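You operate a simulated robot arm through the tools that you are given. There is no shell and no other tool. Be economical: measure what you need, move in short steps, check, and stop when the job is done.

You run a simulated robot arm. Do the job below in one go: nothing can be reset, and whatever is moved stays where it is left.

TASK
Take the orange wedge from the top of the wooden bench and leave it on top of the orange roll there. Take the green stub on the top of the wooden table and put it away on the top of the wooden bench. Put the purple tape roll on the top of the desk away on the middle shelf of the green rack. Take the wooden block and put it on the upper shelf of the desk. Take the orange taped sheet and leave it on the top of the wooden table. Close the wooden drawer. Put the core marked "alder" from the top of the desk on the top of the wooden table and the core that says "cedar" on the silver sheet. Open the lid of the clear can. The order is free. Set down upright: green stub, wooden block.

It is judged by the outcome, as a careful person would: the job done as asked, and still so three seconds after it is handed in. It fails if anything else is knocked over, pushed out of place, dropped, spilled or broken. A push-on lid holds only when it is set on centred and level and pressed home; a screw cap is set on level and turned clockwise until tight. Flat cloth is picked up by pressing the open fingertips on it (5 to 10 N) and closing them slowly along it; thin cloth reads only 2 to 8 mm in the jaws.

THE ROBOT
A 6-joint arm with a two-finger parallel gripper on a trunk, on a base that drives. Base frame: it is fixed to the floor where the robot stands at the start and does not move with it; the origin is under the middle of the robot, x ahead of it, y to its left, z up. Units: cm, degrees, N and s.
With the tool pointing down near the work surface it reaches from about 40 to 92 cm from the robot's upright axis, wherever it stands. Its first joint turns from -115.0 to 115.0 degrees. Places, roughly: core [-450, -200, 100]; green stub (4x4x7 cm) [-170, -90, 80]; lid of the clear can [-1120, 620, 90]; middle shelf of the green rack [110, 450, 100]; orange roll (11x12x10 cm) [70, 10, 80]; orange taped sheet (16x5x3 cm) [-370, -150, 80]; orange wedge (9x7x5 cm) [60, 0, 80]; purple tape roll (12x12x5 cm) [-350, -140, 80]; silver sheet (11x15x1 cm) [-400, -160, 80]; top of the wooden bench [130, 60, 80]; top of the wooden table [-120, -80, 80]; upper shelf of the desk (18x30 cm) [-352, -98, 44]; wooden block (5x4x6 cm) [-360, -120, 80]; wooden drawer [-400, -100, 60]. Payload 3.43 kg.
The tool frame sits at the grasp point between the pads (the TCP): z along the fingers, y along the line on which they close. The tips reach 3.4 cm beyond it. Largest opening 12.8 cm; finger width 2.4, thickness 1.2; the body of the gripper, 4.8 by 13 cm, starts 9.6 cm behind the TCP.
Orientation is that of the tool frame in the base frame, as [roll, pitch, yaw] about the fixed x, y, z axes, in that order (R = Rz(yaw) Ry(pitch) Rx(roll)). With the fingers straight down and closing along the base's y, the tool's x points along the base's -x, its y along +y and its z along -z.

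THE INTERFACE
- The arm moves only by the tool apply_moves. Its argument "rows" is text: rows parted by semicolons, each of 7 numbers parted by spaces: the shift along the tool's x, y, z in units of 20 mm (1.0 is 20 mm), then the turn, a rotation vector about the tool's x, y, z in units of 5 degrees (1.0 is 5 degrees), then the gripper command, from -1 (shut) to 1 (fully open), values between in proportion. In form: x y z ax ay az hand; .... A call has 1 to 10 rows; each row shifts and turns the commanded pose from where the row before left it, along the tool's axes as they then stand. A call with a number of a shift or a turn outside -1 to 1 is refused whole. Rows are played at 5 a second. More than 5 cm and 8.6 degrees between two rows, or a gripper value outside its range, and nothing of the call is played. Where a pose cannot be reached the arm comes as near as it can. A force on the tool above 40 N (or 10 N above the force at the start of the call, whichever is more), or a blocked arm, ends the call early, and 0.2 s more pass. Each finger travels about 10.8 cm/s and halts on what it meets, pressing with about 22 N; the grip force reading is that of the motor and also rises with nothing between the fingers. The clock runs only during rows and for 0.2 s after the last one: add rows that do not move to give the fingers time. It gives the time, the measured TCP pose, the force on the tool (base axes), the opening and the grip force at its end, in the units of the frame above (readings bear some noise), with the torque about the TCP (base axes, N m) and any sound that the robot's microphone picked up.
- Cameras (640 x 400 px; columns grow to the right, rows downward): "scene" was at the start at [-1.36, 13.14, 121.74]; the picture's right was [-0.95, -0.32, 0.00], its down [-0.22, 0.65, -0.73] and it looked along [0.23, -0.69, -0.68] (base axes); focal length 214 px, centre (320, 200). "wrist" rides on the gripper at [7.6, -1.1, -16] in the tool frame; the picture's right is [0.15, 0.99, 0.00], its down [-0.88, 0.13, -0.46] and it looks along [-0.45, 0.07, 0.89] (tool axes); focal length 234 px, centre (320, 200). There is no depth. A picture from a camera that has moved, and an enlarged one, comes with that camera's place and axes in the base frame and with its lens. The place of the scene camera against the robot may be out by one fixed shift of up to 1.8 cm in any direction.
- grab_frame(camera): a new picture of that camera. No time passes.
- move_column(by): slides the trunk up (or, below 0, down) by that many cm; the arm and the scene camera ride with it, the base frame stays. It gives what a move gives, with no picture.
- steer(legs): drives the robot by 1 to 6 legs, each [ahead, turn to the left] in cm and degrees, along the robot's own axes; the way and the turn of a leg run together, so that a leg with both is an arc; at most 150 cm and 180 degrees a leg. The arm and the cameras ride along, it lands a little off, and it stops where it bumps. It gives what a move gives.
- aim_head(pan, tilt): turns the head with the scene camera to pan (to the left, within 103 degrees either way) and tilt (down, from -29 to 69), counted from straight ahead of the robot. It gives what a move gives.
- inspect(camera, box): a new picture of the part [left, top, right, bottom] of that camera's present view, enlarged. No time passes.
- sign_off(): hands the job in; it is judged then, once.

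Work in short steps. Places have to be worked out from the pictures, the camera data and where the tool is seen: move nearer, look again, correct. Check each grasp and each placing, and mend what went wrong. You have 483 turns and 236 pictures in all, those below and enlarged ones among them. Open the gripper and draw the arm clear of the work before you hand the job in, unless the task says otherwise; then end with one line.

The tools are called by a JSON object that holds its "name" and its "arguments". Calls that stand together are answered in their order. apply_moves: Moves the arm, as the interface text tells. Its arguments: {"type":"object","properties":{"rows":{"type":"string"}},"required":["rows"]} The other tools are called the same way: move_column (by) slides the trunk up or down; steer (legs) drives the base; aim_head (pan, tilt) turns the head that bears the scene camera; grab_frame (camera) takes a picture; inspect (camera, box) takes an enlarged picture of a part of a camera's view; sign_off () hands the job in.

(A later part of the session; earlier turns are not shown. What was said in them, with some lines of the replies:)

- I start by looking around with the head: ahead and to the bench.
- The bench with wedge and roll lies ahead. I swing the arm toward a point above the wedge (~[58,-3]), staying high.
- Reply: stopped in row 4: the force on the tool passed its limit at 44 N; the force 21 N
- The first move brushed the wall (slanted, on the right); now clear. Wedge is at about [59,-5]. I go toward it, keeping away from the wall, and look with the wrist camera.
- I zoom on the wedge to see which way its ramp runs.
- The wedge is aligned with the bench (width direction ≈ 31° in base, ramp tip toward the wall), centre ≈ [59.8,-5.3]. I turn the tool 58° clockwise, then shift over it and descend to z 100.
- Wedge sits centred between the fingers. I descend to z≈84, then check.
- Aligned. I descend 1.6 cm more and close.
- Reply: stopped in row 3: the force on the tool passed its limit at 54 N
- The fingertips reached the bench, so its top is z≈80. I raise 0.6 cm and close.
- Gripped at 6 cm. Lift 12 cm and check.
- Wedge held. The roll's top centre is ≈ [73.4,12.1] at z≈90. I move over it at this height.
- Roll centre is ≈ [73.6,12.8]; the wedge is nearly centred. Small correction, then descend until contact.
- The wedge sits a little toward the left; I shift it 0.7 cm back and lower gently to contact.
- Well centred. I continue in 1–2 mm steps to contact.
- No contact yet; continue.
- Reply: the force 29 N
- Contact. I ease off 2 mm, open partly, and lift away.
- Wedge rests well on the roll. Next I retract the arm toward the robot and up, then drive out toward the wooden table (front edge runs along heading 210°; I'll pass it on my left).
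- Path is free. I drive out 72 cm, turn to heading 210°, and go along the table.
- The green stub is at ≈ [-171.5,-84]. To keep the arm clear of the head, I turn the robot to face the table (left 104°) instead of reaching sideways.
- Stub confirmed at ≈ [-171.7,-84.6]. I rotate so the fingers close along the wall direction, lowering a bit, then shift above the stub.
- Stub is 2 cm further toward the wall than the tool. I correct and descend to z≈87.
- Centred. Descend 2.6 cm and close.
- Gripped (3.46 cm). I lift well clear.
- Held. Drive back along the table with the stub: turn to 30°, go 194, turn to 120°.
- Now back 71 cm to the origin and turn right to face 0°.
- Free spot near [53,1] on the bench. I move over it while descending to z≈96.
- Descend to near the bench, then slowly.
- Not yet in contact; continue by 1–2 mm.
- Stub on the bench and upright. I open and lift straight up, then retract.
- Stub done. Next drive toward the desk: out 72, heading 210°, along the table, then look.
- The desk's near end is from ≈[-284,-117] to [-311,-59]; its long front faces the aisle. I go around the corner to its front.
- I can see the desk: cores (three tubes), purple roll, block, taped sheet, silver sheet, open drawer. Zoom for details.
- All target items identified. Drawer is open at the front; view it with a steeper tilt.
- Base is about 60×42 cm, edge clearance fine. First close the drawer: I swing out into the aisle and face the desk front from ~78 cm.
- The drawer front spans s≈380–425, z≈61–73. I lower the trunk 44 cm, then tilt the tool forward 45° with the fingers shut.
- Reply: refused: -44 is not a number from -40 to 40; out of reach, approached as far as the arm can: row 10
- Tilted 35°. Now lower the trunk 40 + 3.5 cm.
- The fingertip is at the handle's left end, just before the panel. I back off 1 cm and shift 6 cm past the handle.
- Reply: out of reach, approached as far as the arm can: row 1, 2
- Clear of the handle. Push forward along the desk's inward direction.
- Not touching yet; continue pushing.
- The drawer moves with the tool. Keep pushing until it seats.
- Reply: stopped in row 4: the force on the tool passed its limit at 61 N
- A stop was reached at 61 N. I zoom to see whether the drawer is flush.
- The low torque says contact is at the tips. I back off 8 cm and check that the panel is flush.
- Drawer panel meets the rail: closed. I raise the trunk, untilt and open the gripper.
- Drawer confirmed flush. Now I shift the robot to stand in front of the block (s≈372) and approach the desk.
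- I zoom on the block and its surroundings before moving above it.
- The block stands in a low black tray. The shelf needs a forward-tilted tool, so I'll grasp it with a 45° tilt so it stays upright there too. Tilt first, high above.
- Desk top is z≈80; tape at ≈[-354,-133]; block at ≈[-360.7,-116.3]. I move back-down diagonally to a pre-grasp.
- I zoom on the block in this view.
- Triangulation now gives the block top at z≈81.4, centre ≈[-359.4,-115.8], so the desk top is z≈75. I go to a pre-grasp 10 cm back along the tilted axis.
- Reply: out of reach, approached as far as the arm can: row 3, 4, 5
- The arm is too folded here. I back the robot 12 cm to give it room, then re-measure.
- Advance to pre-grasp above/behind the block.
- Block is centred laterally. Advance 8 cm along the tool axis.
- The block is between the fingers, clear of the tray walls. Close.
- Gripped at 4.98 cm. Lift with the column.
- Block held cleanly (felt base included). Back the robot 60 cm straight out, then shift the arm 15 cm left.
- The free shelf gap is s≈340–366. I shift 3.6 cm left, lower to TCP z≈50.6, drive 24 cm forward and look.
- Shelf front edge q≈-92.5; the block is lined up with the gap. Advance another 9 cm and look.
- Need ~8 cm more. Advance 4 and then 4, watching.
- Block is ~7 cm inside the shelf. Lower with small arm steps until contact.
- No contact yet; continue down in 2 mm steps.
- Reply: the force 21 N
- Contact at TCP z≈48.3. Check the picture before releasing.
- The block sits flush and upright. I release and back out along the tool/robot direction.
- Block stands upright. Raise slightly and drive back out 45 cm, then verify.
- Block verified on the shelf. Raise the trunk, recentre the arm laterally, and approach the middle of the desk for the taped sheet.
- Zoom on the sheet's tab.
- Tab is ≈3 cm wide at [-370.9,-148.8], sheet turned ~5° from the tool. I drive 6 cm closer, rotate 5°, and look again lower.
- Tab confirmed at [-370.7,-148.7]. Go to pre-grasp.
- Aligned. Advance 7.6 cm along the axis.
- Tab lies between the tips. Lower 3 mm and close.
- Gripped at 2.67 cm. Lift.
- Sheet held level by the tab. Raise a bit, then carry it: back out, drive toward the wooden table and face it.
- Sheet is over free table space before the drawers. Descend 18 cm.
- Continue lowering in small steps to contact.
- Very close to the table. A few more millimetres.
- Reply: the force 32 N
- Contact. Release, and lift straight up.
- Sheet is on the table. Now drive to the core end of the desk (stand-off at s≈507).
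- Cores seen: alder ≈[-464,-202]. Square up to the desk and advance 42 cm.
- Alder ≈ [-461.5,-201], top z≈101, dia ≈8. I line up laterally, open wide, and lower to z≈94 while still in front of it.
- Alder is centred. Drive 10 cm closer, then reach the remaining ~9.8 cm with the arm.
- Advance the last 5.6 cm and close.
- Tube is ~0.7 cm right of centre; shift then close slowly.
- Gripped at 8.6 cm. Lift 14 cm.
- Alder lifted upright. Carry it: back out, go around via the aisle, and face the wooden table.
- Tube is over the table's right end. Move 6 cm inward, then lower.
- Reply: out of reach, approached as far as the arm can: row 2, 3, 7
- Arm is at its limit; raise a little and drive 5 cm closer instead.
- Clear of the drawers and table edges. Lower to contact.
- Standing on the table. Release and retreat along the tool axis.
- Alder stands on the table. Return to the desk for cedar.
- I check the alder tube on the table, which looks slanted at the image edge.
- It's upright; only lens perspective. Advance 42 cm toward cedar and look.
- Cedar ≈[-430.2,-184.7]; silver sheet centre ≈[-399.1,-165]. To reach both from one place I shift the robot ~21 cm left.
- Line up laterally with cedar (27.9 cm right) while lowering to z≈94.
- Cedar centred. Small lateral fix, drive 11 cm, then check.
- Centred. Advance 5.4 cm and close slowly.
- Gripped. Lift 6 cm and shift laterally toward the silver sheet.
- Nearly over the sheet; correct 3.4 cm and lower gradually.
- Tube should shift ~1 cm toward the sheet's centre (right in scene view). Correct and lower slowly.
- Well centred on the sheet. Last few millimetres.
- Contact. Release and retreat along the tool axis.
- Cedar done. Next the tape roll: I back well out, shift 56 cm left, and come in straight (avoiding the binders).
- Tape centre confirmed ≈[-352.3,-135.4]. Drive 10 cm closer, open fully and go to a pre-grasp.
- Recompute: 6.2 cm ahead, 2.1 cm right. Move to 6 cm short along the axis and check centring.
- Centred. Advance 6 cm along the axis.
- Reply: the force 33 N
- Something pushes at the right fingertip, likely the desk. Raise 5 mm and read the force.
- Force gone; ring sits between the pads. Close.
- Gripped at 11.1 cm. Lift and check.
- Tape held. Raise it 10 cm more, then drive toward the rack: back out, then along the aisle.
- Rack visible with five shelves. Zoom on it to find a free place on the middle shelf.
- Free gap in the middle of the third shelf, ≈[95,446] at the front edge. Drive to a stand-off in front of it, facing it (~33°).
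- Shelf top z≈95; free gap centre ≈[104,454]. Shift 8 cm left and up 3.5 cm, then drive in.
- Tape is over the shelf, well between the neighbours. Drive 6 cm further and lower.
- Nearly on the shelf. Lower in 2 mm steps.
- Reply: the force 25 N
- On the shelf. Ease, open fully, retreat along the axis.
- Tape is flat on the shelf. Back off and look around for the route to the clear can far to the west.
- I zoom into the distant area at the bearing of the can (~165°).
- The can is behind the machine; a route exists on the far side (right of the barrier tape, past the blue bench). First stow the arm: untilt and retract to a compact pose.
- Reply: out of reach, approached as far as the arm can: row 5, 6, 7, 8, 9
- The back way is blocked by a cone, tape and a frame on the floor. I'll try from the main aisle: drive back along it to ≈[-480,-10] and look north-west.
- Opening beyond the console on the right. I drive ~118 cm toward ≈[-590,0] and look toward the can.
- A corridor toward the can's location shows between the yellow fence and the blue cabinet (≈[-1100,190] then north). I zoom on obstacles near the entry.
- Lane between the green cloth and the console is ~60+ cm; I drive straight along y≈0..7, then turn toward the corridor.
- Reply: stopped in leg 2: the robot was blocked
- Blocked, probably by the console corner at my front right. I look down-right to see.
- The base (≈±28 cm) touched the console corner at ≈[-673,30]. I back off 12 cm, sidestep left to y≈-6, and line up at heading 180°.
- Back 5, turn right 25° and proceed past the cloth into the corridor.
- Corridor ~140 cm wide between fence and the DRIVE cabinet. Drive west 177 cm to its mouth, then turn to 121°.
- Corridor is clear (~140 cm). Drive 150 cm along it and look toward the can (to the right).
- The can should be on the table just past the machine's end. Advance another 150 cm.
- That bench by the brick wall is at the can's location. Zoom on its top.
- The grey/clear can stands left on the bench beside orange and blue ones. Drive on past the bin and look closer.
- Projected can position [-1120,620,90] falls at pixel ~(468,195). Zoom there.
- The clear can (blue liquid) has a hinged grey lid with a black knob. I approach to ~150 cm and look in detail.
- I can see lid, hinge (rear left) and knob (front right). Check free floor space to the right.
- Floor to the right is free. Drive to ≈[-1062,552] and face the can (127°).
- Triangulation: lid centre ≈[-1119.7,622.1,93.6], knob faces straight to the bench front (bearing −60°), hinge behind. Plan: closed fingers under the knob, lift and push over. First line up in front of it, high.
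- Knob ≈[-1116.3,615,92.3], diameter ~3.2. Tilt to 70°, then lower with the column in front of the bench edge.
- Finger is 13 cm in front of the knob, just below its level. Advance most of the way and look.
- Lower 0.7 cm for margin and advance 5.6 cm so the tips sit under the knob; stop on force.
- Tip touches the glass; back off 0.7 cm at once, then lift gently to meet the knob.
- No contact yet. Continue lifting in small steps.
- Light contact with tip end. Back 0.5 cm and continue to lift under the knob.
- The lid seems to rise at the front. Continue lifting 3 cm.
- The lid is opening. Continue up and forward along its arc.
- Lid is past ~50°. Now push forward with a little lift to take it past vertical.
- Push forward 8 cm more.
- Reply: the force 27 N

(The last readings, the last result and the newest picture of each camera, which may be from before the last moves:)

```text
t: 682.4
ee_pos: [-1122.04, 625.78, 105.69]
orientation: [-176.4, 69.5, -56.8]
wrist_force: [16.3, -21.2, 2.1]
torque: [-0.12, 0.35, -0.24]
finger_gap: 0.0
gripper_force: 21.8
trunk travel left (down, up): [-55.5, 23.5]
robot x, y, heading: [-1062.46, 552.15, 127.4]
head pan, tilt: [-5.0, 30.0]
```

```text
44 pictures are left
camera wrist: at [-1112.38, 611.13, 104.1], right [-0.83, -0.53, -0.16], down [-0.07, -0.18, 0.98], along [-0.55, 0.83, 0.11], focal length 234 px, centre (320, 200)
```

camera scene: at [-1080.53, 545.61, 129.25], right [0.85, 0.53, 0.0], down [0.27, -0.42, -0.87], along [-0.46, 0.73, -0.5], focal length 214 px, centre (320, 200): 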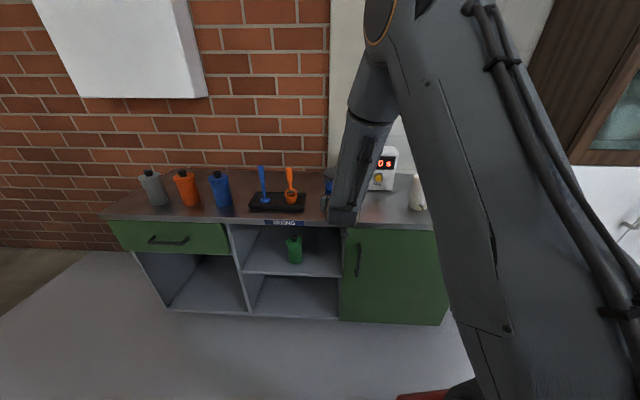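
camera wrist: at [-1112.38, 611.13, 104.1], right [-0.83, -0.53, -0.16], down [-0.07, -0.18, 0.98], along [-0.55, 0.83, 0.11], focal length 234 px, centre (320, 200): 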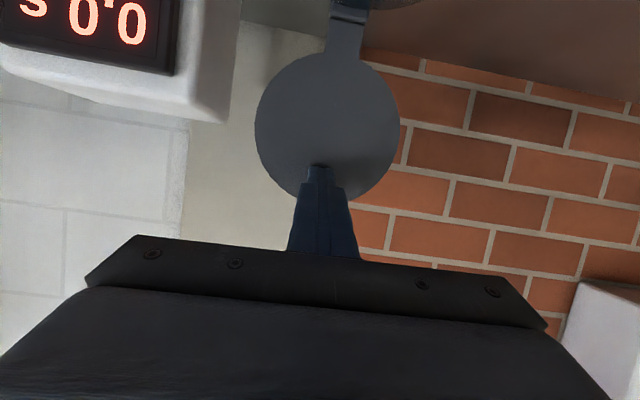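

The lid met its stop past vertical. Back off and check that it stays open.

{"name": "apply_moves", "arguments": {"rows": "0.3 0 -0.9 0 0 0 -1;0.3 0 -0.9 0 0 0 -1;0.3 0 -0.9 0 0 0 -1;0.3 0 -0.9 0 0 0 -1"}}

{"name": "grab_frame", "arguments": {"camera": "wrist"}}

```text
t: 683.4
ee_pos: [-1118.41, 619.34, 105.96]
orientation: [-176.3, 69.7, -56.8]
wrist_force: [0.8, 0.4, -0.8]
torque: [0.0, 0.02, 0.01]
finger_gap: 0.02
gripper_force: 21.8
trunk travel left (down, up): [-55.5, 23.5]
robot x, y, heading: [-1062.4, 552.0, 127.4]
head pan, tilt: [-5.0, 30.0]
```

```text
43 pictures are left
camera wrist: at [-1108.7, 604.68, 104.34], right [-0.83, -0.53, -0.16], down [-0.07, -0.18, 0.98], along [-0.55, 0.83, 0.11], focal length 234 px, centre (320, 200)
```

wrist: 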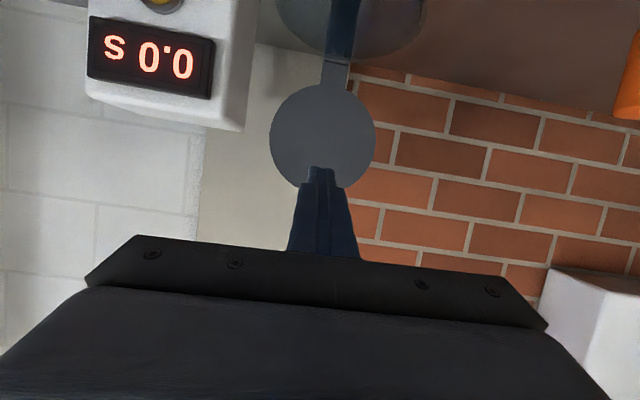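

The lid stays open. Retreat straight back and verify.

{"name": "apply_moves", "arguments": {"rows": "0.33 0 -0.9 0 0 0 -1;0.33 0 -0.9 0 0 0 -1;0.33 0 -0.9 0 0 0 -1;0.33 0 -0.9 0 0 0 -1;0.33 0 -0.9 0 0 0 -1;0.33 0 -0.9 0 0 0 -1;0.33 0 -0.9 0 0 0 -1;0.33 0 -0.9 0 0 0 -1"}}

{"name": "steer", "arguments": {"legs": [[-50, 0]]}}

{"name": "aim_head", "arguments": {"pan": -8, "tilt": 25}}

{"name": "grab_frame", "arguments": {"camera": "scene"}}

{"name": "inspect", "arguments": {"camera": "wrist", "box": [220, 60, 420, 200]}}

```text
t: 685.2
ee_pos: [-1110.81, 606.31, 105.91]
orientation: [-176.3, 69.7, -56.7]
wrist_force: [0.0, 0.4, -0.5]
torque: [0.07, 0.01, 0.02]
finger_gap: 0.01
gripper_force: 21.2
trunk travel left (down, up): [-55.5, 23.5]
robot x, y, heading: [-1062.45, 552.67, 127.3]
head pan, tilt: [-5.0, 30.0]
```

```text
t: 688.1
ee_pos: [-1080.67, 566.64, 106.01]
orientation: [-176.2, 69.7, -56.7]
wrist_force: [-0.1, -0.3, -0.8]
torque: [-0.03, 0.01, -0.02]
finger_gap: 0.0
gripper_force: 21.9
trunk travel left (down, up): [-55.5, 23.5]
robot x, y, heading: [-1032.67, 512.28, 127.0]
head pan, tilt: [-5.0, 30.0]
```

```text
t: 688.8
ee_pos: [-1080.68, 566.79, 105.99]
orientation: [-176.3, 69.6, -56.8]
wrist_force: [-0.1, 0.5, -0.5]
torque: [0.01, -0.01, 0.0]
finger_gap: 0.01
gripper_force: 22.4
trunk travel left (down, up): [-55.5, 23.5]
robot x, y, heading: [-1032.09, 512.39, 127.2]
head pan, tilt: [-8.0, 25.0]
```

```text
42 pictures are left
camera scene: at [-1050.1, 506.41, 130.04], right [0.87, 0.49, 0.0], down [0.21, -0.37, -0.91], along [-0.44, 0.79, -0.42], focal length 214 px, centre (320, 200)
```

scene: 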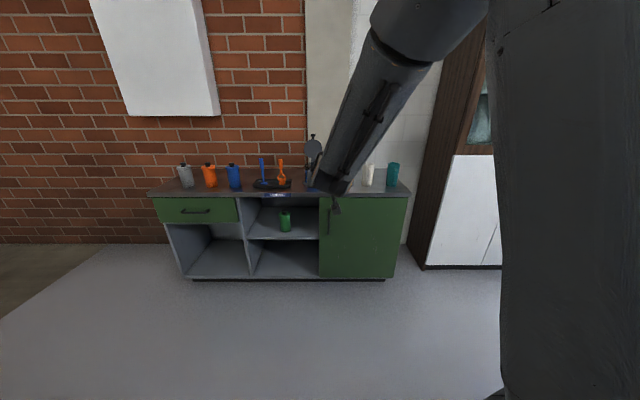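

```text
2.86 times, centred on (320, 130) of wrist
camera zoom: at [-1070.92, 551.97, 104.39], right [-0.83, -0.53, -0.16], down [-0.07, -0.18, 0.98], along [-0.55, 0.83, 0.11], focal length 669 px, centre (320, 400)
```

zoom: 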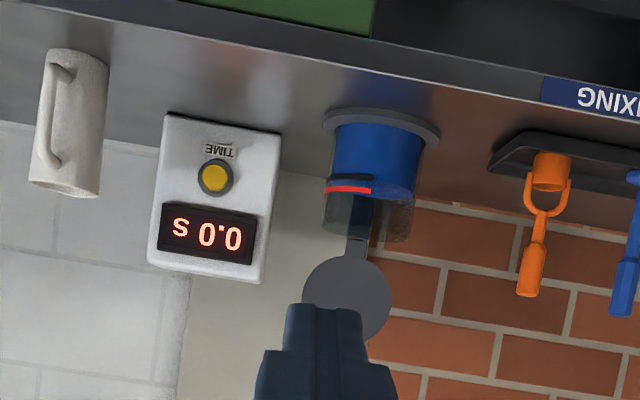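

The lid stands open past vertical and the can is in place; all jobs are done. I open the gripper clear of everything.

{"name": "apply_moves", "arguments": {"rows": "0 0 0 0 0 0 0.5;0 0 0 0 0 0 0.5;0 0 0 0 0 0 0.5;0 0 0 0 0 0 0.5"}}

{"name": "inspect", "arguments": {"camera": "scene", "box": [150, 110, 430, 290]}}

```text
t: 689.8
ee_pos: [-1080.53, 566.69, 105.88]
orientation: [-176.3, 69.6, -56.8]
wrist_force: [-0.1, 0.4, -0.3]
torque: [-0.01, -0.03, 0.01]
finger_gap: 9.59
gripper_force: 0.0
trunk travel left (down, up): [-55.5, 23.5]
robot x, y, heading: [-1032.44, 512.45, 127.3]
head pan, tilt: [-8.0, 25.0]
```

```text
2.22 times, centred on (290, 200) of scene
camera zoom: at [-1050.1, 506.41, 130.05], right [0.87, 0.49, 0.0], down [0.21, -0.37, -0.91], along [-0.44, 0.79, -0.42], focal length 477 px, centre (387, 200)
```

zoom: 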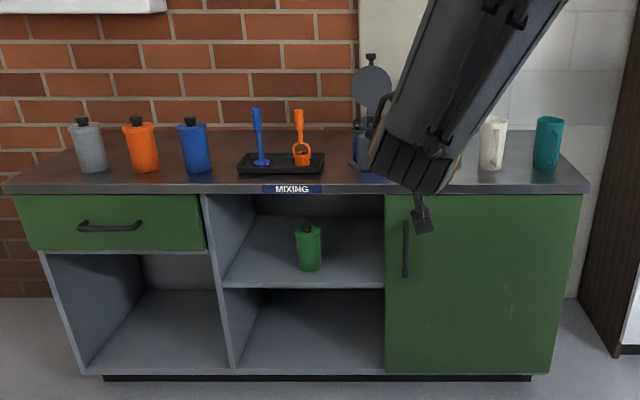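

Everything is in place and the arm is clear; I hand the job in.

{"name": "sign_off", "arguments": {}}

```text
The job is handed in.
```

All the moves are done, the wooden drawer is closed and the clear can's lid stands open; on the way to the can the base bumped the white console's corner once, and I saw nothing move.
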